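You operate a simulated robot arm through the tools that you are given. There is no shell and no other tool. Be economical: measure what you need, move in short steps, check, and stop when the job is done.

The job below is to be done with a simulated two-armed robot. You get a single attempt, and the scene is never put back.

TASK
Take the lid off the round bottle on the pump bench top and lay it down there.

Only the result counts: the job must be done as asked and must still hold three seconds after the hand-in. Knocking over, shifting, dropping, spilling or breaking anything else fails it. Lids that push on must go on centred and level and be pressed home; caps that screw on are set level and turned clockwise until they are tight.

THE ROBOT
Two 7-joint arms with two-finger parallel grippers on one trunk, on a base that drives. Base frame: it is fixed to the floor where the robot stands at the start and does not move with it; the origin is under the middle of the robot, x ahead of it, y to its left, z up. Units: m, degrees, N and s.
The left shoulder is at the start at [0.03, 0.119, 0.96], the right one opposite. With the tool pointing down near the work surface each hand reaches from about 0.22 to 0.66 m from the robot's upright axis, wherever it stands, measured 20 degrees to its own side. Payload 3.43 kg a hand.
The TCP of each hand is the grasp point between the finger pads, 0.03 m short of the fingertips. In the tool frame z runs along the fingers and y along their closing line. The gripper opens to 0.094 m. The fingers are 0.028 m wide and 0.01 m thick; the gripper's body (0.05 by 0.096 m) begins 0.055 m behind the TCP.
Orientation is told as [roll, pitch, yaw] about the base's x, y, z axes, in that order, counted from this pose: with the fingers straight down and closing along the base's y, the tool's x points along the base's -x, its y along +y and its z along -z.

THE INTERFACE
- The arms move only by the tool step_arm. It takes "left_deltas", "right_deltas" or both (then of equal length, played together; a hand with none holds still); each is a list of rows, each a list of 2 entries, a list of its own where there are three numbers: the shift along the tool's x, y, z in units of 200 mm (1.0 is 200 mm), then the turn, a rotation vector about the tool's x, y, z in units of 120 degrees (1.0 is 120 degrees). In form: [[[x, y, z], [rx, ry, rz]], ...]. A call has 1 to 10 rows; each row is the pose to reach, as a shift and turn from the pose commanded when the call began, along the tool's axes at that moment. "left_jaw" and "right_jaw" are, for a hand that has rows, the finger opening in mm, from 0 to 94, set as the call begins (left out, the last holds). A call with a number of a shift or a turn outside -1 to 1 is refused whole. Each row takes 0.2 s and may step no farther than 0.05 m and 8.6 degrees from the row before; otherwise, or with a gripper value out of range, the whole call is refused. Where a pose cannot be reached the arm comes as near as it can. A force on the tool above 40 N (or 10 N above the force at the start of the call, whichever is more), or a blocked arm, ends the call early, and 0.2 s more pass. The fingers move at their own pace (about 0.072 m/s each) and stop on an object; they squeeze with about 25 N. The grip force told is the motor's: it shows also when the fingers shut on nothing. Time passes only in rows, and 0.2 s behind the last, so rows that repeat a pose let the fingers close. The reply holds the time, the measured pose of the TCP, the force on the tool along the base axes, the opening and the grip force, in the units named above and with some noise, with the torque about the TCP (base axes, N m) and any sound that the robot's microphone picked up.
- Cameras (640 x 400 px; columns grow to the right, rows downward): "scene" is now at [0.0473, -0.0323, 1.6564]; the picture's right is [-0.46, -0.89, 0.00], its down [-0.76, 0.40, -0.51] and it looks along [0.45, -0.24, -0.86] (base axes); focal length 296 px, centre (320, 200). "left" rides on the left gripper at [0.076, -0.014, -0.102] in its tool frame; the picture's right is [0.18, 0.98, 0.00], its down [-0.75, 0.14, -0.64] and it looks along [-0.63, 0.12, 0.77] (tool axes); focal length 243 px, centre (320, 200). "right" rides on the right gripper at [0.076, 0.014, -0.102] in its tool frame; the picture's right is [-0.18, 0.98, 0.00], its down [-0.75, -0.14, -0.64] and it looks along [-0.63, -0.12, 0.77] (tool axes); focal length 243 px, centre (320, 200). There is no depth. A picture from a camera that has moved, and an enlarged one, comes with that camera's place and axes in the base frame and with its lens. The place of the scene camera against the robot may be out by one fixed shift of up to 0.025 m in any direction.
- capture(camera): a new picture of that camera. No time passes.
- move_column(by): slides the trunk up (or, below 0, down) by that many m; the arms and the scene camera ride with it, the base frame stays. It gives what a move gives, with no picture.
- steer(legs): drives the robot by 1 to 6 legs, each [ahead, turn to the left] in m and degrees, along the robot's own axes; the way and the turn of a leg run together, so that a leg with both is an arc; at most 1.5 m and 180 degrees a leg. The arms and the cameras ride along, it lands a little off, and it stops where it bumps. It gives what a move gives.
- head_to(pan, tilt): turns the head with the scene camera to pan (to the left, within 143 degrees either way) and tilt (down, from -29 to 69), counted from straight ahead of the robot. It gives what a move gives.
- close_up(camera, box): a new picture of the part [left, top, right, bottom] of that camera's present view, enlarged. No time passes.
- hand_in(): hands the job in; it is judged then, once.

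Work in short steps. Places have to be worked out from the pictures, the camera data and where the tool is seen: move nearer, look again, correct. Check each grasp and each placing, and mend what went wrong. You have 120 turns and 108 pictures in all, those below and enlarged ones among them. Open the grippers and draw the arms clear of the work before you hand the job in, unless the task says otherwise; then end with one line.

The tools are called after "Request:" by a JSON object that holds its "fn" and its "kwargs". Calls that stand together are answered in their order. step_arm: Moves the arms, as the interface text tells. Its arguments: {"type":"object","properties":{"left_deltas":{"type":"array","items":{"type":"array"}},"left_jaw":{"type":"number"},"right_deltas":{"type":"array","items":{"type":"array"}},"right_jaw":{"type":"number"}},"required":[]} The other tools are called the same way: move_column (by) slides the trunk up or down; steer (legs) drives the base; head_to (pan, tilt) turns the head that bears the scene camera; capture (camera) takes a picture; close_up (camera, box) takes an enlarged picture of a part of a camera's view; hand_in () hands the job in.

At the start:

```text
t: 0.0
left_position: [0.4297, -0.0095, 1.1045]
left_orientation: [-0.1, -0.1, 0.3]
left_force: [0.1, 0.1, 0.2]
left_ft_torque: [-0.03, -0.03, -0.04]
left_width: 0.094
left_finger_force: 0.1
right_position: [0.2715, -0.3332, 1.1021]
right_orientation: [0.0, 0.0, 0.1]
right_force: [-1.1, 0.6, 0.1]
right_ft_torque: [-0.02, 0.01, 0.0]
right_width: 0.094
right_finger_force: 0.0
trunk travel left (down, up): [-0.225, 0.185]
robot x, y, heading: [0.0021, -0.0027, 0.0]
head pan, tilt: [-27.6, 59.3]
```

scene: 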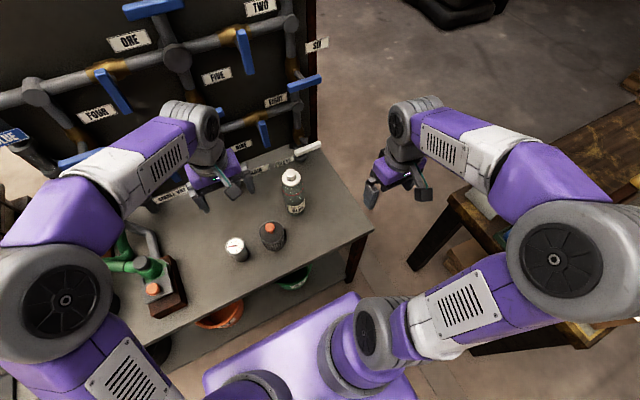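
right: 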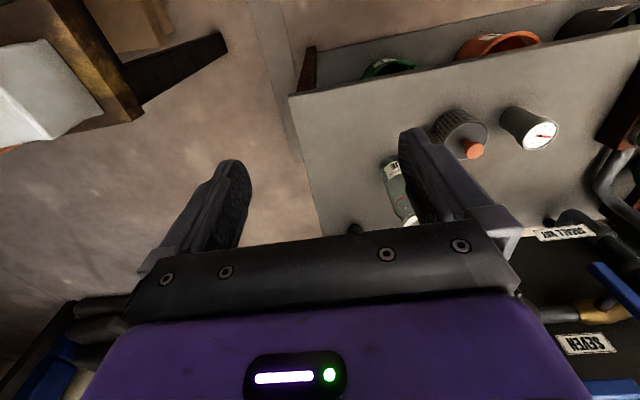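
left: 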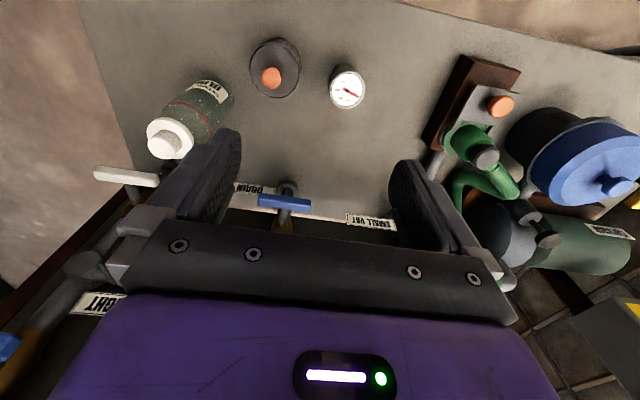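

I see a green bottle with a white cap, a dark ribbed thing with an orange knob, and a gauge. I take close looks to tell which is the round bottle and what lid it has.

Request:
{"fn": "close_up", "kwargs": {"camera": "scene", "box": [200, 140, 360, 280]}}

Request:
{"fn": "close_up", "kwargs": {"camera": "left", "box": [80, 20, 400, 220]}}

```text
2.86 times, centred on (280, 210) of scene
camera zoom: at [0.0473, -0.0323, 1.6564], right [-0.46, -0.89, 0.0], down [-0.76, 0.4, -0.51], along [0.45, -0.24, -0.86], focal length 846 px, centre (434, 171)
```

zoom: 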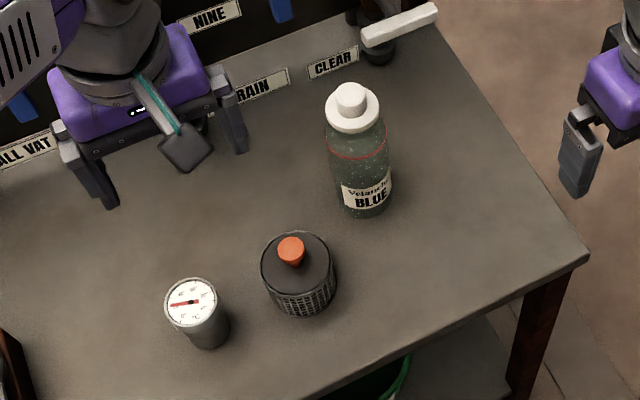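

```text
2.00 times, centred on (240, 120) of left
camera zoom: at [0.3539, -0.0239, 1.2064], right [-0.19, 0.98, 0.0], down [0.75, 0.14, 0.64], along [0.63, 0.12, -0.77], focal length 485 px, centre (480, 360)
```

zoom: 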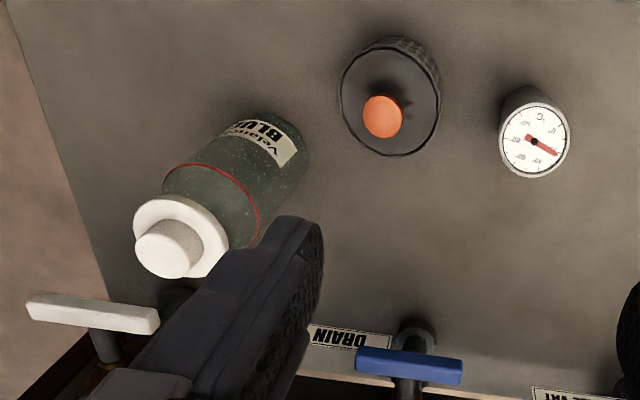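

The bottle with the white knobbed lid is the target; triangulated, its knob lies at about (0.535, -0.194, 0.923). I draw the left hand aside and bring the right hand nearer for a better view.

Request:
{"fn": "step_arm", "kwargs": {"right_deltas": [[[-0.15, 0.13, 0], [0, 0, 0]], [[-0.3, 0.26, 0], [0, 0, 0]], [[-0.45, 0.39, 0], [0, 0, 0]], [[-0.6, 0.52, 0], [0, 0, 0]], [[-0.75, 0.65, 0], [0, 0, 0]]], "left_deltas": [[[0, 0.15, 0], [0, 0, 0]], [[0, 0.3, 0], [0, 0, 0]], [[0, 0.45, 0], [0, 0, 0]], [[0, 0.6, 0], [0, 0, 0]], [[0, 0.75, 0], [0, 0, 0]]]}}

Request:
{"fn": "capture", "kwargs": {"camera": "right"}}

Request:
{"fn": "capture", "kwargs": {"camera": "scene"}}

```text
t: 1.2
left_position: [0.4293, 0.1431, 1.1042]
left_orientation: [-0.1, 0.0, 0.2]
left_force: [1.1, 0.1, -0.8]
left_ft_torque: [-0.03, 0.03, 0.0]
left_width: 0.0936
left_finger_force: 0.1
right_position: [0.4256, -0.1991, 1.1019]
right_orientation: [-0.1, 0.0, 0.3]
right_force: [0.3, -0.2, 0.6]
right_ft_torque: [-0.02, 0.04, -0.02]
right_width: 0.094
right_finger_force: 0.0
trunk travel left (down, up): [-0.225, 0.185]
robot x, y, heading: [-0.0003, -0.0052, 0.2]
head pan, tilt: [-27.6, 59.3]
```

```text
102 pictures are left
camera right: at [0.348, -0.1849, 1.2044], right [0.18, 0.98, 0.0], down [0.75, -0.14, 0.64], along [0.63, -0.12, -0.77], focal length 243 px, centre (320, 200)
```

right: 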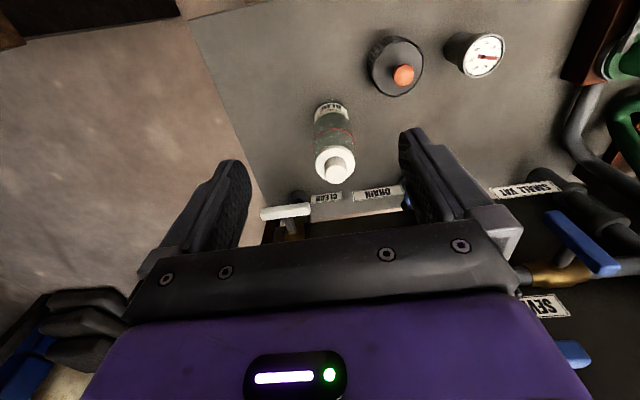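

```text
101 pictures are left
camera scene: at [0.0484, -0.0307, 1.6564], right [-0.46, -0.89, 0.0], down [-0.76, 0.4, -0.51], along [0.45, -0.24, -0.86], focal length 296 px, centre (320, 200)
```

scene: 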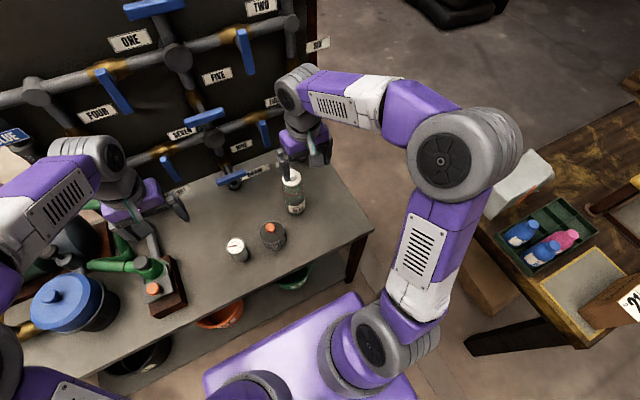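

The bottle is well in view now; I enlarge it to measure lid and body.

Request:
{"fn": "close_up", "kwargs": {"camera": "right", "box": [272, 90, 400, 210]}}

```text
3.33 times, centred on (336, 150) of right
camera zoom: at [0.348, -0.1849, 1.2044], right [0.18, 0.98, 0.0], down [0.75, -0.14, 0.64], along [0.63, -0.12, -0.77], focal length 809 px, centre (267, 367)
```

zoom: 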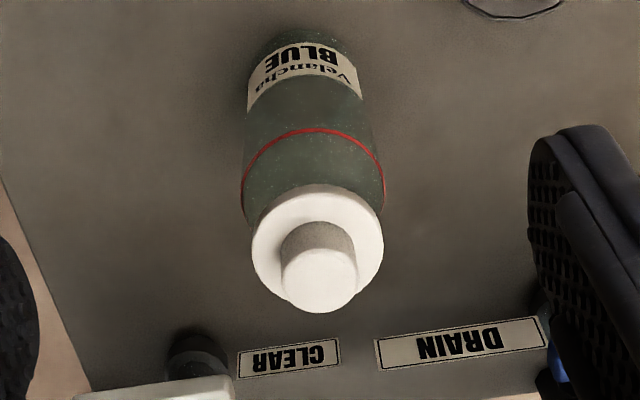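

From this view the knob top is at about (0.538, -0.198, 0.923), 31 mm across and 25 mm tall, above a 57 mm flange; the bench is at z≈0.69. I move the right hand over it and halfway down, keeping the fingertips above the knob.

Request:
{"fn": "step_arm", "kwargs": {"right_deltas": [[[-0.19, 0, 0], [0, 0, 0]], [[-0.38, 0, 0], [0, 0, 0]], [[-0.562, 0, 0], [0, 0, 0]], [[-0.562, 0, 0.15], [0, 0, 0]], [[-0.562, 0, 0.3], [0, 0, 0]], [[-0.562, 0, 0.5], [0, 0, 0]]]}}

Request:
{"fn": "capture", "kwargs": {"camera": "right"}}

Request:
{"fn": "capture", "kwargs": {"camera": "left"}}

Request:
{"fn": "close_up", "kwargs": {"camera": "scene", "box": [220, 110, 380, 230]}}

```text
t: 2.6
left_position: [0.4282, 0.1409, 1.1061]
left_orientation: [0.0, 0.0, 0.1]
left_force: [-0.4, -0.9, -0.4]
left_ft_torque: [0.0, 0.0, -0.02]
left_width: 0.0943
left_finger_force: 0.1
right_position: [0.5356, -0.2011, 1.0015]
right_orientation: [0.0, 0.0, 0.2]
right_force: [-0.1, -0.2, 0.6]
right_ft_torque: [0.01, -0.01, 0.03]
right_width: 0.0938
right_finger_force: 0.0
trunk travel left (down, up): [-0.225, 0.185]
robot x, y, heading: [0.0024, 0.0005, 0.2]
head pan, tilt: [-27.6, 59.3]
```

```text
99 pictures are left
camera right: at [0.4577, -0.1868, 1.1028], right [0.18, 0.98, 0.0], down [0.75, -0.14, 0.64], along [0.63, -0.12, -0.77], focal length 243 px, centre (320, 200)
```

right: 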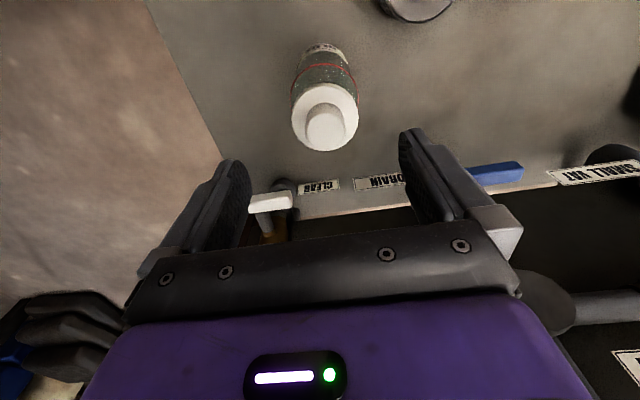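

```text
98 pictures are left
camera left: at [0.3528, 0.126, 1.2077], right [-0.19, 0.98, 0.0], down [0.75, 0.14, 0.64], along [0.63, 0.12, -0.77], focal length 243 px, centre (320, 200)
```

left: 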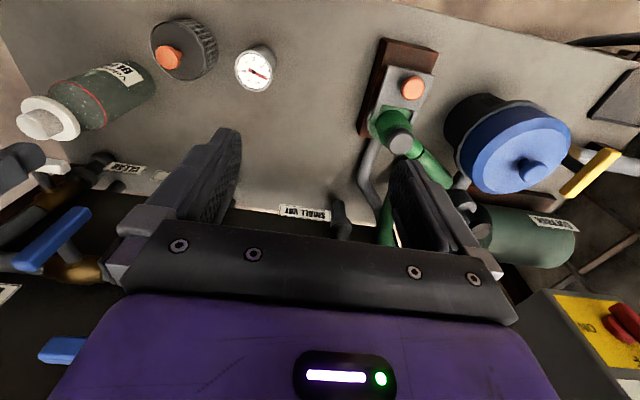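

```text
3.33 times, centred on (300, 170) of scene
camera zoom: at [0.0477, -0.0325, 1.6564], right [-0.46, -0.89, 0.0], down [-0.76, 0.4, -0.51], along [0.45, -0.24, -0.86], focal length 987 px, centre (387, 300)
```

zoom: 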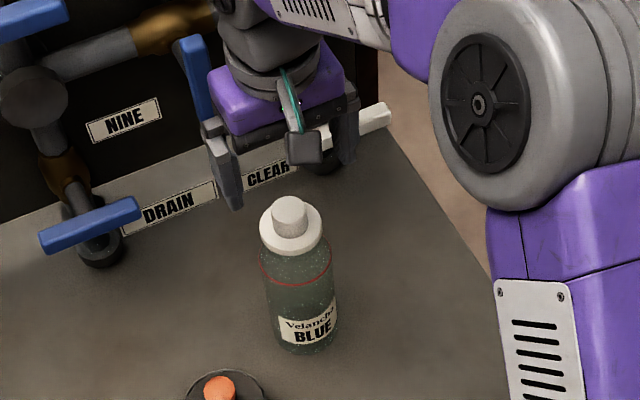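

The hand is above, fingers open; I enlarge the lid once more from the right camera to fix the knob height.

Request:
{"fn": "close_up", "kwargs": {"camera": "right", "box": [272, 40, 384, 160]}}

Request:
{"fn": "close_up", "kwargs": {"camera": "left", "box": [0, 50, 160, 180]}}

```text
3.33 times, centred on (328, 100) of right
camera zoom: at [0.4577, -0.1868, 1.1028], right [0.18, 0.98, 0.0], down [0.75, -0.14, 0.64], along [0.63, -0.12, -0.77], focal length 809 px, centre (293, 533)
```

zoom: 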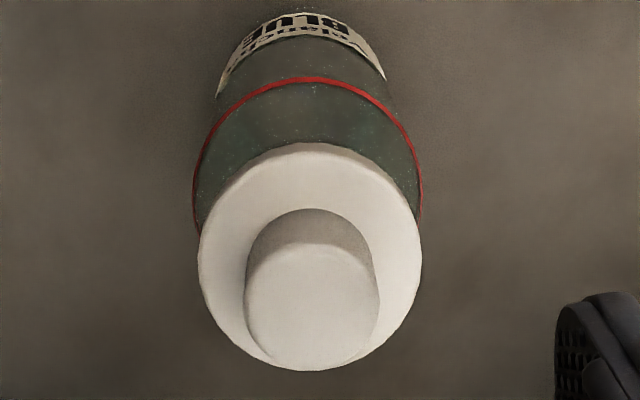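

```text
3.08 times, centred on (80, 115) of left
camera zoom: at [0.3528, 0.126, 1.2077], right [-0.19, 0.98, 0.0], down [0.75, 0.14, 0.64], along [0.63, 0.12, -0.77], focal length 746 px, centre (1058, 462)
```

zoom: 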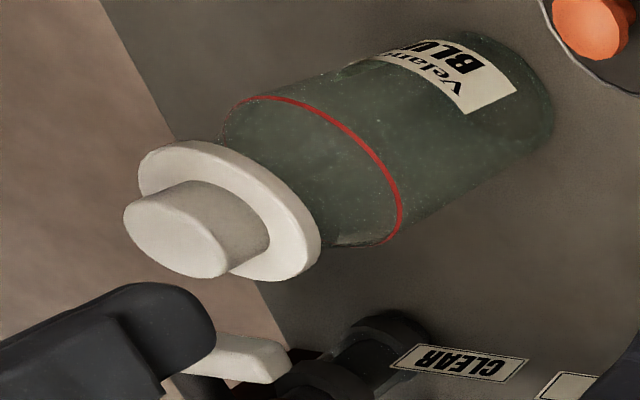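

Triangulation from both hand cameras agrees: knob top at (0.540, -0.198, 0.919), flange top near 0.89. I lower the open right hand so the fingertips end just above the flange.

Request:
{"fn": "step_arm", "kwargs": {"right_deltas": [[[-0.015, 0.005, 0.1], [0, 0, 0]], [[-0.015, 0.005, 0.2], [0, 0, 0]], [[-0.015, 0.005, 0.28], [0, 0, 0]], [[-0.015, 0.005, 0.34], [0, 0, 0]], [[-0.015, 0.005, 0.37], [0, 0, 0]]]}}

Request:
{"fn": "capture", "kwargs": {"camera": "right"}}

Request:
{"fn": "close_up", "kwargs": {"camera": "left", "box": [0, 50, 160, 180]}}

```text
t: 3.8
left_position: [0.4283, 0.1411, 1.1053]
left_orientation: [0.0, 0.0, 0.1]
left_force: [0.2, 0.2, -0.6]
left_ft_torque: [0.0, 0.02, 0.02]
left_width: 0.094
left_finger_force: 0.0
right_position: [0.537, -0.2005, 0.9288]
right_orientation: [0.0, 0.0, 0.2]
right_force: [-0.4, 0.5, 0.3]
right_ft_torque: [0.01, 0.03, -0.01]
right_width: 0.094
right_finger_force: 0.0
trunk travel left (down, up): [-0.225, 0.185]
robot x, y, heading: [-0.0005, 0.002, 0.2]
head pan, tilt: [-27.6, 59.3]
```

```text
94 pictures are left
camera right: at [0.46, -0.1858, 1.0295], right [0.18, 0.98, 0.0], down [0.75, -0.14, 0.64], along [0.63, -0.12, -0.77], focal length 243 px, centre (320, 200)
```

right: 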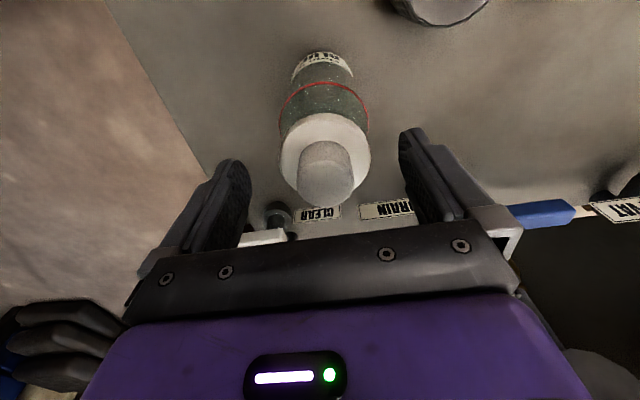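

```text
3.08 times, centred on (80, 115) of left
camera zoom: at [0.3525, 0.1262, 1.2078], right [-0.19, 0.98, 0.0], down [0.75, 0.14, 0.64], along [0.63, 0.12, -0.77], focal length 746 px, centre (1058, 462)
```

zoom: 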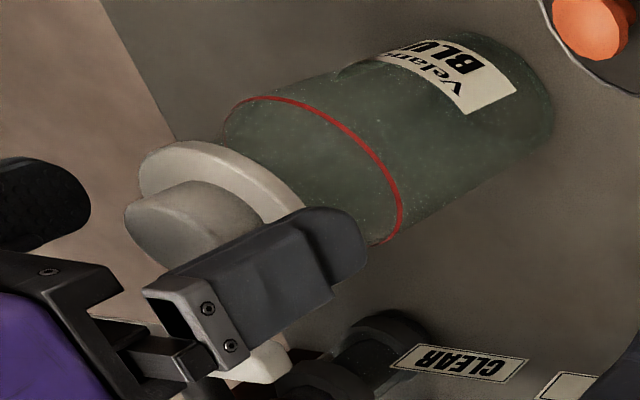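

The knob sits between the fingers, tips above the flange. I nudge 2 mm toward +y, close to 42 mm and check centring.

Request:
{"fn": "step_arm", "kwargs": {"right_deltas": [[[-0.005, 0.01, 0], [0, 0, 0]], [[-0.005, 0.01, 0], [0, 0, 0]], [[-0.005, 0.01, 0], [0, 0, 0]]], "right_jaw": 42}}

Request:
{"fn": "close_up", "kwargs": {"camera": "right", "box": [220, 80, 440, 220]}}

Request:
{"fn": "close_up", "kwargs": {"camera": "left", "box": [0, 50, 160, 180]}}

```text
t: 4.6
left_position: [0.4276, 0.1406, 1.1055]
left_orientation: [0.0, 0.0, 0.3]
left_force: [-0.1, 0.4, -0.5]
left_ft_torque: [-0.03, 0.01, -0.01]
left_width: 0.0939
left_finger_force: 0.0
right_position: [0.537, -0.1968, 0.9299]
right_orientation: [-0.1, 0.1, 0.2]
right_force: [0.1, -0.5, 1.0]
right_ft_torque: [0.02, 0.02, -0.04]
right_width: 0.0418
right_finger_force: 0.1
trunk travel left (down, up): [-0.225, 0.185]
robot x, y, heading: [0.0009, 0.0008, 0.1]
head pan, tilt: [-27.6, 59.3]
```

```text
2.86 times, centred on (330, 150) of right
camera zoom: at [0.4609, -0.1834, 1.0301], right [0.18, 0.98, 0.0], down [0.75, -0.14, 0.64], along [0.63, -0.12, -0.77], focal length 693 px, centre (291, 343)
```

zoom: 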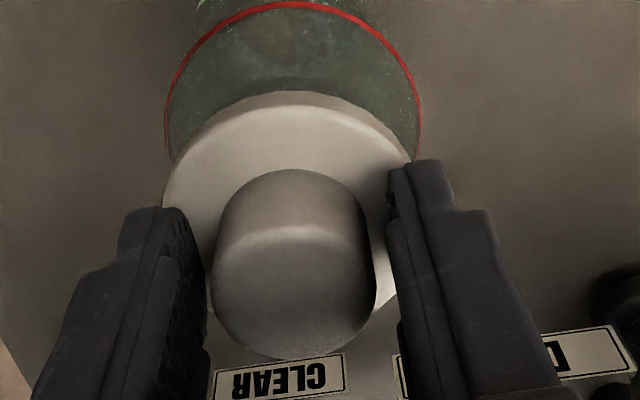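

```text
3.08 times, centred on (80, 115) of left
camera zoom: at [0.3523, 0.1263, 1.2079], right [-0.19, 0.98, 0.0], down [0.75, 0.14, 0.64], along [0.63, 0.12, -0.77], focal length 746 px, centre (1058, 462)
```

zoom: 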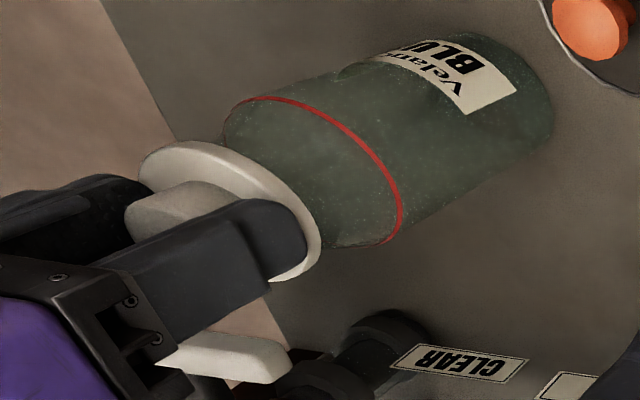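

Fingers are over the flange and about evenly spaced around the knob; I close on it.

Request:
{"fn": "step_arm", "kwargs": {"right_deltas": [[[0, 0, 0], [0, 0, 0]], [[0, 0, 0], [0, 0, 0]], [[0, 0, 0], [0, 0, 0]]], "right_jaw": 15}}

```text
t: 5.4
left_position: [0.4278, 0.1421, 1.1054]
left_orientation: [0.0, 0.0, 0.2]
left_force: [0.3, -0.3, 0.6]
left_ft_torque: [-0.04, 0.0, 0.0]
left_width: 0.0941
left_finger_force: 0.2
right_position: [0.5392, -0.198, 0.9293]
right_orientation: [0.0, 0.0, 0.3]
right_force: [1.1, -0.1, 2.2]
right_ft_torque: [0.01, -0.02, -0.01]
right_width: 0.0309
right_finger_force: 24.8
trunk travel left (down, up): [-0.225, 0.185]
robot x, y, heading: [-0.0021, -0.0044, -0.1]
head pan, tilt: [-27.6, 59.3]
```

The knob is gripped at 31 mm. I test with a gentle 2–4 mm pull and watch the force.

Request:
{"fn": "step_arm", "kwargs": {"right_deltas": [[[0, 0, -0.005], [0, 0, 0]], [[0, 0, -0.01], [0, 0, 0]], [[0, 0, -0.015], [0, 0, 0]], [[0, 0, -0.015], [0, 0, 0]]]}}

Request:
{"fn": "close_up", "kwargs": {"camera": "left", "box": [0, 50, 160, 180]}}

```text
t: 6.4
left_position: [0.4281, 0.1419, 1.1053]
left_orientation: [0.0, 0.1, 0.2]
left_force: [-0.1, -0.1, 0.5]
left_ft_torque: [0.0, 0.04, 0.03]
left_width: 0.0938
left_finger_force: 0.0
right_position: [0.5373, -0.1975, 0.9309]
right_orientation: [-0.1, 0.0, 0.2]
right_force: [0.4, 0.1, -0.1]
right_ft_torque: [0.01, 0.0, 0.0]
right_width: 0.0309
right_finger_force: 24.9
trunk travel left (down, up): [-0.225, 0.185]
robot x, y, heading: [-0.0031, 0.0002, 0.2]
head pan, tilt: [-27.6, 59.3]
heard: snap
```

```text
3.08 times, centred on (80, 115) of left
camera zoom: at [0.3524, 0.1262, 1.2078], right [-0.19, 0.98, 0.0], down [0.75, 0.14, 0.64], along [0.63, 0.12, -0.77], focal length 746 px, centre (1058, 462)
```

zoom: 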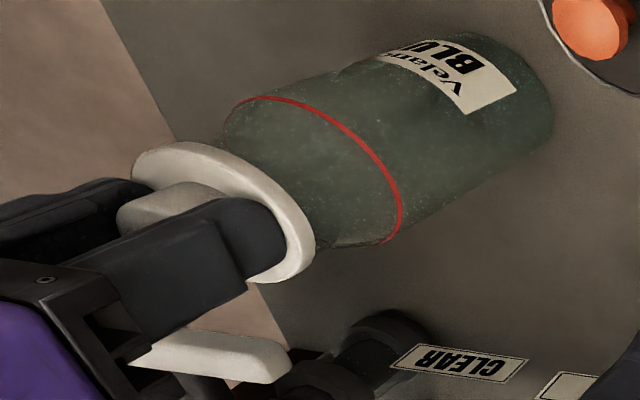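

A snap was heard, the lid rose and the bottle stayed put with almost no force. I lift straight up 70 mm.

Request:
{"fn": "step_arm", "kwargs": {"right_deltas": [[[0, 0, -0.03], [0, 0, 0]], [[0, 0, -0.08], [0, 0, 0]], [[0, 0, -0.15], [0, 0, 0]], [[0, 0, -0.25], [0, 0, 0]], [[0, 0, -0.35], [0, 0, 0]]]}}

Request:
{"fn": "capture", "kwargs": {"camera": "left"}}

Request:
{"fn": "capture", "kwargs": {"camera": "right"}}

Request:
{"fn": "capture", "kwargs": {"camera": "scene"}}

```text
t: 7.6
left_position: [0.427, 0.1414, 1.1052]
left_orientation: [0.0, 0.1, 0.2]
left_force: [0.4, 0.1, 0.8]
left_ft_torque: [-0.03, -0.01, 0.0]
left_width: 0.0941
left_finger_force: 0.0
right_position: [0.5375, -0.1974, 1.0012]
right_orientation: [-0.1, 0.0, 0.2]
right_force: [0.6, -0.3, -0.1]
right_ft_torque: [0.0, 0.01, -0.02]
right_width: 0.0308
right_finger_force: 24.9
trunk travel left (down, up): [-0.225, 0.185]
robot x, y, heading: [0.0037, -0.0016, -0.1]
head pan, tilt: [-27.6, 59.3]
```

```text
89 pictures are left
camera left: at [0.3521, 0.1262, 1.2079], right [-0.19, 0.98, 0.0], down [0.75, 0.14, 0.64], along [0.63, 0.12, -0.77], focal length 243 px, centre (320, 200)
```

left: 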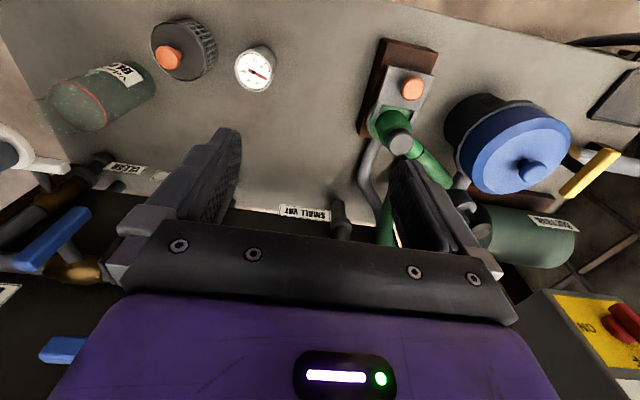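

```text
88 pictures are left
camera right: at [0.4611, -0.1835, 1.1031], right [0.18, 0.98, 0.0], down [0.75, -0.14, 0.64], along [0.63, -0.12, -0.77], focal length 243 px, centre (320, 200)
```

right: 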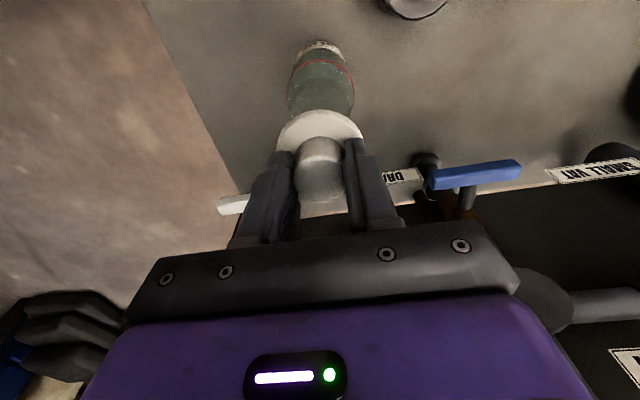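

```text
87 pictures are left
camera scene: at [0.0469, -0.0322, 1.6564], right [-0.46, -0.89, 0.0], down [-0.76, 0.4, -0.51], along [0.45, -0.24, -0.86], focal length 296 px, centre (320, 200)
```

scene: 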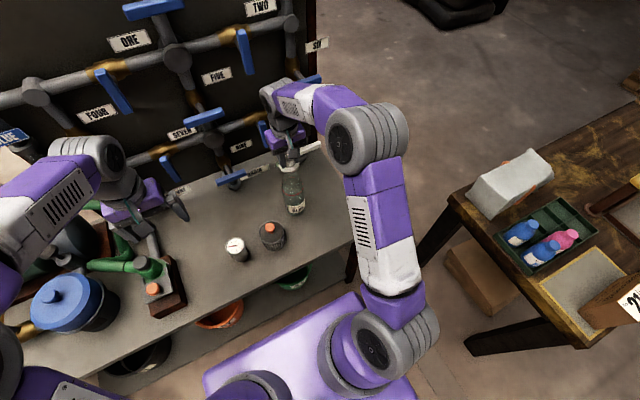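

The lid is off and held; the bottle stands unmoved. The bench near its front right corner is free (edges about x≈0.34 and y≈-0.39), so I carry the lid to about (0.43, -0.295) and go down to z≈0.85 to look.

Request:
{"fn": "step_arm", "kwargs": {"right_deltas": [[[0.11, -0.1, 0], [0, 0, 0]], [[0.22, -0.2, 0], [0, 0, 0]], [[0.33, -0.3, 0], [0, 0, 0]], [[0.44, -0.4, 0], [0, 0, 0]], [[0.55, -0.49, 0], [0, 0, 0]], [[0.55, -0.49, 0.2], [0, 0, 0]], [[0.55, -0.49, 0.4], [0, 0, 0]], [[0.55, -0.49, 0.6], [0, 0, 0]], [[0.55, -0.49, 0.75], [0, 0, 0]]]}}

Request:
{"fn": "capture", "kwargs": {"camera": "right"}}

Request:
{"fn": "capture", "kwargs": {"camera": "scene"}}

Request:
{"fn": "capture", "kwargs": {"camera": "left"}}

```text
t: 9.6
left_position: [0.4281, 0.1413, 1.1054]
left_orientation: [0.0, 0.0, 0.2]
left_force: [0.0, 0.1, 0.7]
left_ft_torque: [-0.01, 0.01, 0.02]
left_width: 0.0941
left_finger_force: 0.1
right_position: [0.4298, -0.2973, 0.8534]
right_orientation: [0.0, 0.0, 0.1]
right_force: [1.0, 1.4, -1.3]
right_ft_torque: [0.01, 0.04, 0.05]
right_width: 0.0308
right_finger_force: 25.4
trunk travel left (down, up): [-0.225, 0.185]
robot x, y, heading: [-0.0016, 0.0024, 0.3]
head pan, tilt: [-27.6, 59.3]
```

```text
86 pictures are left
camera right: at [0.3525, -0.2828, 0.9534], right [0.18, 0.98, 0.0], down [0.75, -0.14, 0.64], along [0.63, -0.12, -0.77], focal length 243 px, centre (320, 200)
```

right: 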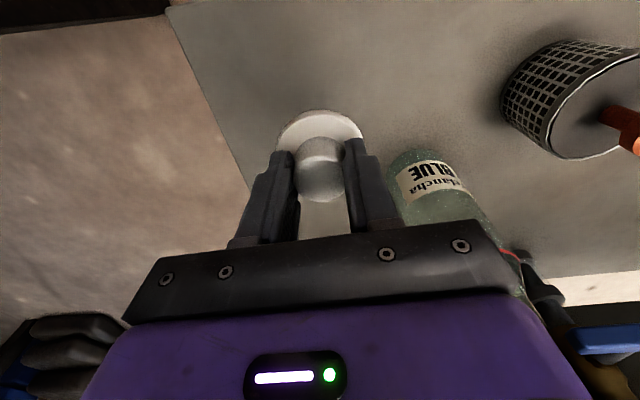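

```text
85 pictures are left
camera scene: at [0.0475, -0.0325, 1.6564], right [-0.46, -0.89, 0.0], down [-0.76, 0.4, -0.51], along [0.45, -0.24, -0.86], focal length 296 px, centre (320, 200)
```

scene: 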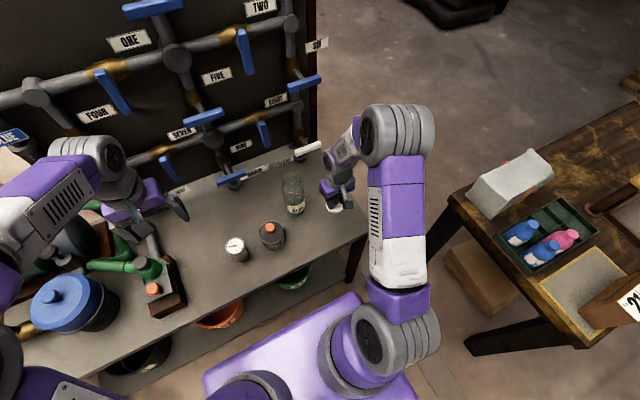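

```text
84 pictures are left
camera left: at [0.3526, 0.126, 1.2078], right [-0.19, 0.98, 0.0], down [0.75, 0.14, 0.64], along [0.63, 0.12, -0.77], focal length 243 px, centre (320, 200)
```

left: 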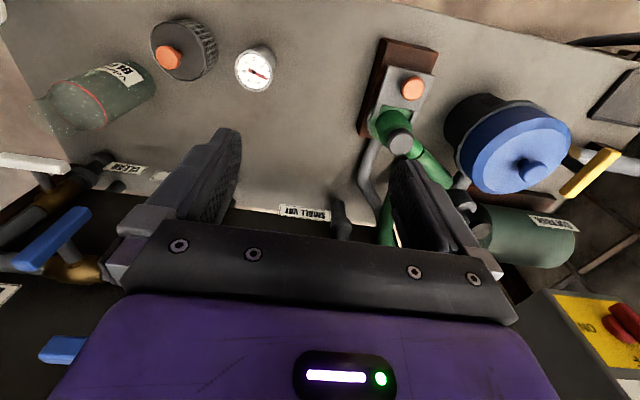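

The spot below the lid is clear, over 0.1 m from each bench edge. I lower to z≈0.785 and view it enlarged.

Request:
{"fn": "step_arm", "kwargs": {"right_deltas": [[[0, 0, 0.12], [0, 0, 0]], [[0, 0, 0.24], [0, 0, 0]], [[0, 0, 0.34], [0, 0, 0]]]}}

Request:
{"fn": "close_up", "kwargs": {"camera": "right", "box": [230, 60, 420, 220]}}

Request:
{"fn": "close_up", "kwargs": {"camera": "scene", "box": [270, 150, 390, 250]}}

```text
t: 10.4
left_position: [0.4281, 0.1414, 1.1049]
left_orientation: [0.0, 0.0, 0.3]
left_force: [-0.1, 0.1, -0.1]
left_ft_torque: [0.0, 0.04, 0.01]
left_width: 0.0938
left_finger_force: 0.1
right_position: [0.4284, -0.296, 0.7837]
right_orientation: [0.1, 0.0, 0.2]
right_force: [0.3, -0.4, -0.3]
right_ft_torque: [-0.02, 0.02, -0.02]
right_width: 0.0307
right_finger_force: 25.2
trunk travel left (down, up): [-0.225, 0.185]
robot x, y, heading: [-0.0032, 0.002, 0.1]
head pan, tilt: [-27.6, 59.3]
```

```text
2.50 times, centred on (325, 140) of right
camera zoom: at [0.3516, -0.2819, 0.8848], right [0.18, 0.98, 0.0], down [0.75, -0.14, 0.64], along [0.63, -0.12, -0.77], focal length 606 px, centre (308, 350)
```

zoom: 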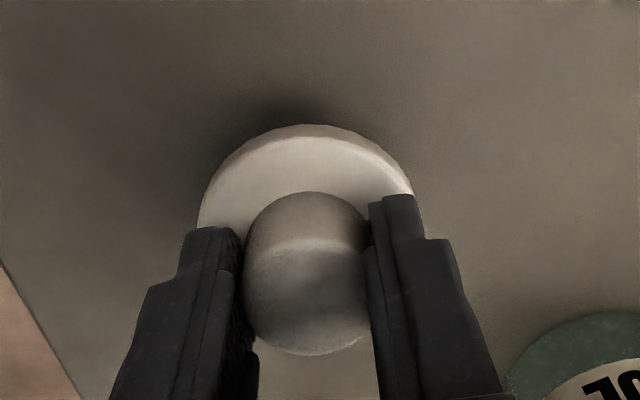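

```text
4.00 times, centred on (330, 200) of scene
camera zoom: at [0.0478, -0.0325, 1.6564], right [-0.46, -0.89, 0.0], down [-0.76, 0.4, -0.51], along [0.45, -0.24, -0.86], focal length 1184 px, centre (280, 200)
```

zoom: 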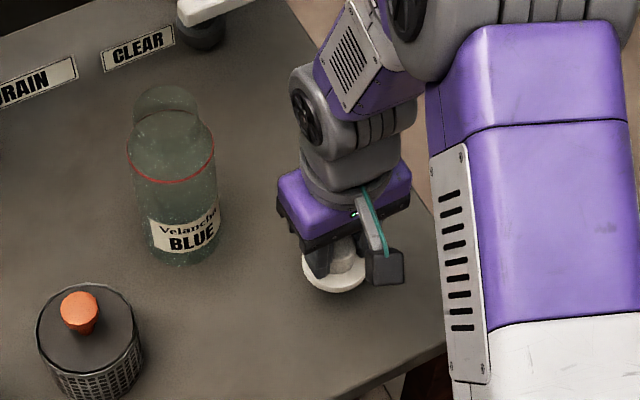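

The shadow is close under the lid. I descend in 2 mm rows, watching the force.

Request:
{"fn": "step_arm", "kwargs": {"right_deltas": [[[0, 0, 0.01], [0, 0, 0]], [[0, 0, 0.02], [0, 0, 0]], [[0, 0, 0.03], [0, 0, 0]], [[0, 0, 0.04], [0, 0, 0]], [[0, 0, 0.05], [0, 0, 0]], [[0, 0, 0.06], [0, 0, 0]], [[0, 0, 0.07], [0, 0, 0]]]}}

Request:
{"fn": "close_up", "kwargs": {"camera": "right", "box": [230, 60, 420, 220]}}

```text
t: 12.0
left_position: [0.4273, 0.1417, 1.1051]
left_orientation: [0.0, 0.1, 0.2]
left_force: [1.2, -0.1, 0.4]
left_ft_torque: [-0.01, -0.01, -0.02]
left_width: 0.0941
left_finger_force: 0.0
right_position: [0.4298, -0.2959, 0.7705]
right_orientation: [0.1, 0.0, 0.2]
right_force: [-0.9, -0.1, 0.0]
right_ft_torque: [-0.03, 0.01, 0.01]
right_width: 0.0307
right_finger_force: 25.0
trunk travel left (down, up): [-0.225, 0.185]
robot x, y, heading: [-0.0006, 0.0007, -0.1]
head pan, tilt: [-27.6, 59.3]
```

```text
2.50 times, centred on (325, 140) of right
camera zoom: at [0.3515, -0.2826, 0.8713], right [0.18, 0.98, 0.0], down [0.75, -0.14, 0.64], along [0.63, -0.12, -0.77], focal length 606 px, centre (308, 350)
```

zoom: 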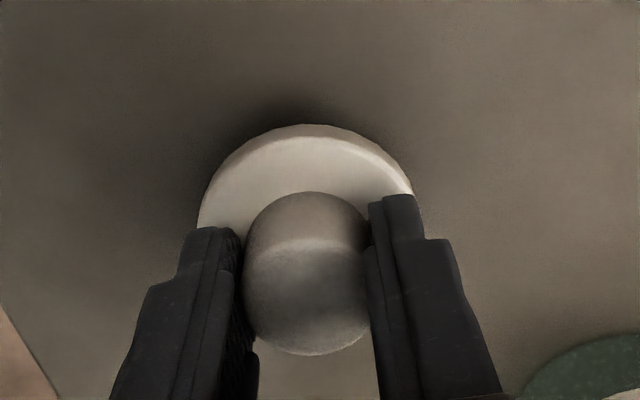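

No contact yet; I continue down another 16 mm in 2 mm rows.

Request:
{"fn": "step_arm", "kwargs": {"right_deltas": [[[0, 0, 0.01], [0, 0, 0]], [[0, 0, 0.02], [0, 0, 0]], [[0, 0, 0.03], [0, 0, 0]], [[0, 0, 0.04], [0, 0, 0]], [[0, 0, 0.05], [0, 0, 0]], [[0, 0, 0.06], [0, 0, 0]], [[0, 0, 0.07], [0, 0, 0]], [[0, 0, 0.08], [0, 0, 0]]]}}

Request:
{"fn": "close_up", "kwargs": {"camera": "right", "box": [230, 60, 420, 220]}}

```text
t: 13.8
left_position: [0.4277, 0.1415, 1.106]
left_orientation: [0.0, 0.0, 0.2]
left_force: [0.1, -0.2, -0.4]
left_ft_torque: [0.03, 0.0, -0.02]
left_width: 0.0939
left_finger_force: 0.0
right_position: [0.4278, -0.2968, 0.7541]
right_orientation: [0.0, 0.0, 0.2]
right_force: [-0.2, -0.5, -0.6]
right_ft_torque: [0.02, -0.01, 0.03]
right_width: 0.0311
right_finger_force: 25.4
trunk travel left (down, up): [-0.225, 0.185]
robot x, y, heading: [-0.0005, 0.0001, -0.1]
head pan, tilt: [-27.6, 59.3]
```

```text
2.50 times, centred on (325, 140) of right
camera zoom: at [0.3509, -0.2821, 0.8549], right [0.18, 0.98, 0.0], down [0.75, -0.14, 0.64], along [0.63, -0.12, -0.77], focal length 606 px, centre (308, 350)
```

zoom: 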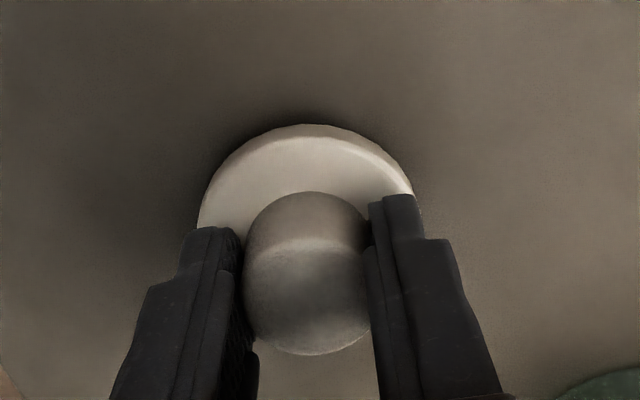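

The shadow tightens but there is still no contact. On down by another 16 mm.

Request:
{"fn": "step_arm", "kwargs": {"right_deltas": [[[0, 0, 0.01], [0, 0, 0]], [[0, 0, 0.02], [0, 0, 0]], [[0, 0, 0.03], [0, 0, 0]], [[0, 0, 0.04], [0, 0, 0]], [[0, 0, 0.05], [0, 0, 0]], [[0, 0, 0.06], [0, 0, 0]], [[0, 0, 0.07], [0, 0, 0]], [[0, 0, 0.08], [0, 0, 0]]]}}

Request:
{"fn": "close_up", "kwargs": {"camera": "right", "box": [230, 60, 420, 220]}}

```text
t: 15.6
left_position: [0.426, 0.1416, 1.1054]
left_orientation: [-0.1, -0.1, 0.2]
left_force: [0.2, 0.3, -0.5]
left_ft_torque: [0.01, 0.01, -0.01]
left_width: 0.0939
left_finger_force: 0.0
right_position: [0.4284, -0.2965, 0.7397]
right_orientation: [-0.1, -0.3, 0.2]
right_force: [-2.6, -2.4, 32.3]
right_ft_torque: [-0.05, -0.02, 0.0]
right_width: 0.0312
right_finger_force: 24.6
trunk travel left (down, up): [-0.225, 0.185]
robot x, y, heading: [-0.0006, -0.0011, 0.1]
head pan, tilt: [-27.6, 59.3]
```

```text
2.50 times, centred on (325, 140) of right
camera zoom: at [0.3513, -0.2823, 0.8405], right [0.18, 0.98, 0.0], down [0.75, -0.14, 0.65], along [0.64, -0.12, -0.76], focal length 606 px, centre (308, 350)
```

zoom: 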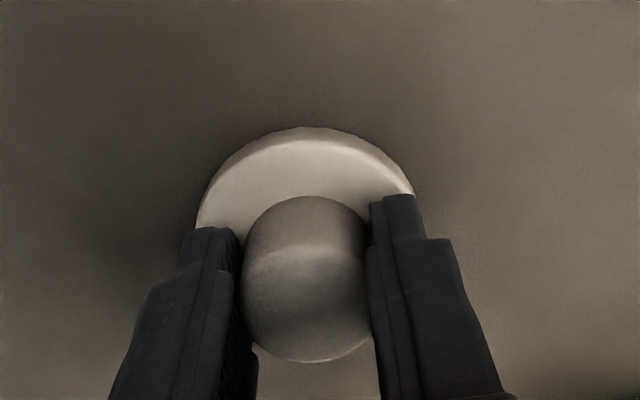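

The lid is down on the bench with 32 N of push. I ease back 2 mm, then open gently.

Request:
{"fn": "step_arm", "kwargs": {"right_deltas": [[[0, 0, -0.006], [0, 0, 0]], [[0, 0, -0.008], [0, 0, 0]]]}}

```text
t: 16.2
left_position: [0.4282, 0.1423, 1.1047]
left_orientation: [0.0, 0.0, 0.2]
left_force: [-1.0, 1.0, 0.2]
left_ft_torque: [0.01, 0.01, 0.0]
left_width: 0.0943
left_finger_force: 0.0
right_position: [0.4286, -0.296, 0.7395]
right_orientation: [-0.1, -0.1, 0.2]
right_force: [5.9, -5.2, 18.1]
right_ft_torque: [-0.14, -0.34, 0.01]
right_width: 0.0309
right_finger_force: 25.3
trunk travel left (down, up): [-0.225, 0.185]
robot x, y, heading: [0.0002, -0.0001, -0.0]
head pan, tilt: [-27.6, 59.3]
```

Still 18 N; I ease back a little more.

Request:
{"fn": "step_arm", "kwargs": {"right_deltas": [[[0, 0, -0.005], [0, 0, 0]], [[0, 0, -0.008], [0, 0, 0]]]}}

```text
t: 16.8
left_position: [0.4274, 0.1416, 1.1053]
left_orientation: [0.0, 0.0, 0.1]
left_force: [-0.4, 0.0, 0.7]
left_ft_torque: [0.01, -0.01, -0.01]
left_width: 0.094
left_finger_force: 0.0
right_position: [0.4265, -0.2959, 0.7391]
right_orientation: [0.1, 0.1, 0.3]
right_force: [2.8, -1.2, 5.2]
right_ft_torque: [-0.03, -0.29, 0.0]
right_width: 0.0309
right_finger_force: 25.2
trunk travel left (down, up): [-0.225, 0.185]
robot x, y, heading: [0.0001, -0.0007, -0.2]
head pan, tilt: [-27.6, 59.3]
```

Only about 5 N remain, so the lid rests flat; I open the fingers.

Request:
{"fn": "step_arm", "kwargs": {"right_deltas": [[[0, 0, 0], [0, 0, 0]], [[0, 0, 0], [0, 0, 0]], [[0, 0, 0], [0, 0, 0]]], "right_jaw": 60}}

Request:
{"fn": "close_up", "kwargs": {"camera": "right", "box": [230, 60, 420, 220]}}

```text
t: 17.6
left_position: [0.4274, 0.1417, 1.1052]
left_orientation: [-0.1, 0.0, 0.1]
left_force: [0.4, -0.5, 0.0]
left_ft_torque: [0.03, 0.01, 0.0]
left_width: 0.0938
left_finger_force: 0.1
right_position: [0.4272, -0.297, 0.7386]
right_orientation: [0.0, 0.0, 0.1]
right_force: [-0.1, -0.1, -0.2]
right_ft_torque: [0.02, 0.01, 0.0]
right_width: 0.0599
right_finger_force: 0.0
trunk travel left (down, up): [-0.225, 0.185]
robot x, y, heading: [0.0035, -0.0013, 0.1]
head pan, tilt: [-27.6, 59.3]
```

```text
2.50 times, centred on (325, 140) of right
camera zoom: at [0.351, -0.2827, 0.8415], right [0.18, 0.98, 0.0], down [0.75, -0.14, 0.64], along [0.63, -0.12, -0.77], focal length 606 px, centre (308, 350)
```

zoom: 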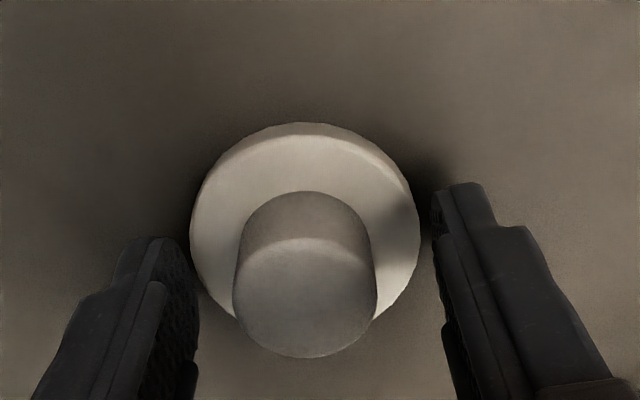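

The lid lies level on the bench, free of the fingers. I raise the hand straight up by 200 mm.

Request:
{"fn": "step_arm", "kwargs": {"right_deltas": [[[0, 0, -0.05], [0, 0, 0]], [[0, 0, -0.2], [0, 0, 0]], [[0, 0, -0.4], [0, 0, 0]], [[0, 0, -0.6], [0, 0, 0]], [[0, 0, -0.8], [0, 0, 0]], [[0, 0, -1.0], [0, 0, 0]]]}}

Request:
{"fn": "step_arm", "kwargs": {"right_deltas": [[[0.15, 0, -0.15], [0, 0, 0]], [[0.3, 0, -0.3], [0, 0, 0]], [[0.45, 0, -0.45], [0, 0, 0]], [[0.6, 0, -0.6], [0, 0, 0]]]}}

Request:
{"fn": "capture", "kwargs": {"camera": "right"}}

Request:
{"fn": "close_up", "kwargs": {"camera": "scene", "box": [220, 130, 400, 270]}}

```text
t: 19.0
left_position: [0.4277, 0.1414, 1.1051]
left_orientation: [0.0, 0.0, 0.3]
left_force: [0.2, 0.4, 0.2]
left_ft_torque: [0.0, -0.01, -0.02]
left_width: 0.0939
left_finger_force: 0.1
right_position: [0.4277, -0.2967, 0.9406]
right_orientation: [-0.1, 0.0, 0.3]
right_force: [-0.2, -0.1, -0.7]
right_ft_torque: [-0.01, 0.01, 0.01]
right_width: 0.0602
right_finger_force: 0.0
trunk travel left (down, up): [-0.225, 0.185]
robot x, y, heading: [-0.0007, 0.0024, 0.2]
head pan, tilt: [-27.6, 59.3]
```

```text
t: 20.0
left_position: [0.4272, 0.1415, 1.1055]
left_orientation: [0.0, -0.1, 0.2]
left_force: [0.5, 0.3, 0.0]
left_ft_torque: [0.02, 0.01, 0.02]
left_width: 0.0941
left_finger_force: 0.0
right_position: [0.3084, -0.2965, 1.0637]
right_orientation: [0.0, 0.0, 0.2]
right_force: [-0.1, 0.0, -0.9]
right_ft_torque: [0.01, -0.02, -0.01]
right_width: 0.06
right_finger_force: 0.1
trunk travel left (down, up): [-0.225, 0.185]
robot x, y, heading: [-0.0026, 0.0022, -0.0]
head pan, tilt: [-27.6, 59.3]
```

```text
77 pictures are left
camera right: at [0.231, -0.2822, 1.164], right [0.18, 0.98, 0.0], down [0.75, -0.14, 0.64], along [0.63, -0.12, -0.77], focal length 243 px, centre (320, 200)
```

right: 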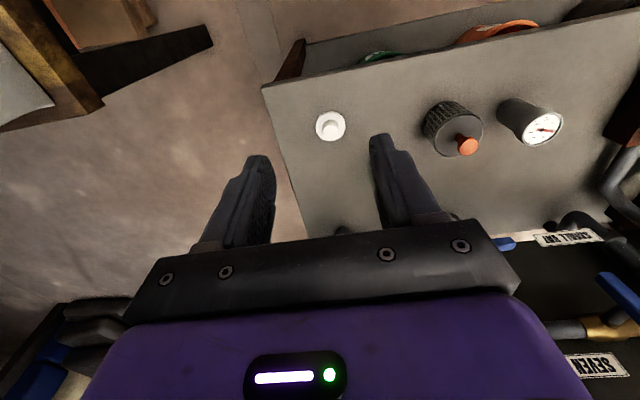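

```text
2.86 times, centred on (310, 200) of scene
camera zoom: at [0.0458, -0.0322, 1.6564], right [-0.46, -0.89, 0.0], down [-0.76, 0.4, -0.51], along [0.45, -0.24, -0.86], focal length 846 px, centre (349, 200)
```

zoom: 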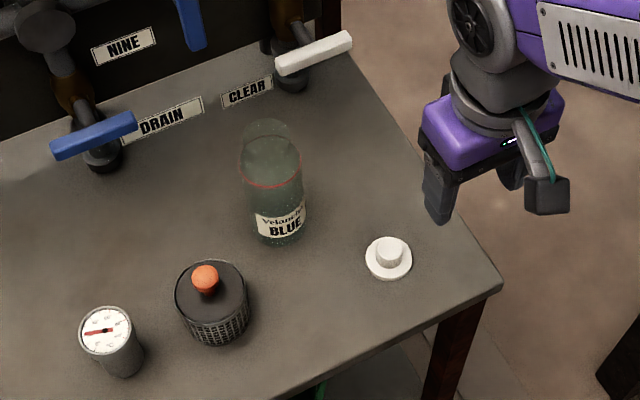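

The lid lies flat on the bench, the bottle stands open where it was, the grippers are open and the arms are clear. I hand in.

Request:
{"fn": "hand_in", "kwargs": {}}

```text
The job is handed in.
```

I took the lid off the round bottle and laid it flat on the pump bench top. The bottle is upright where it stood, and nothing else was touched.
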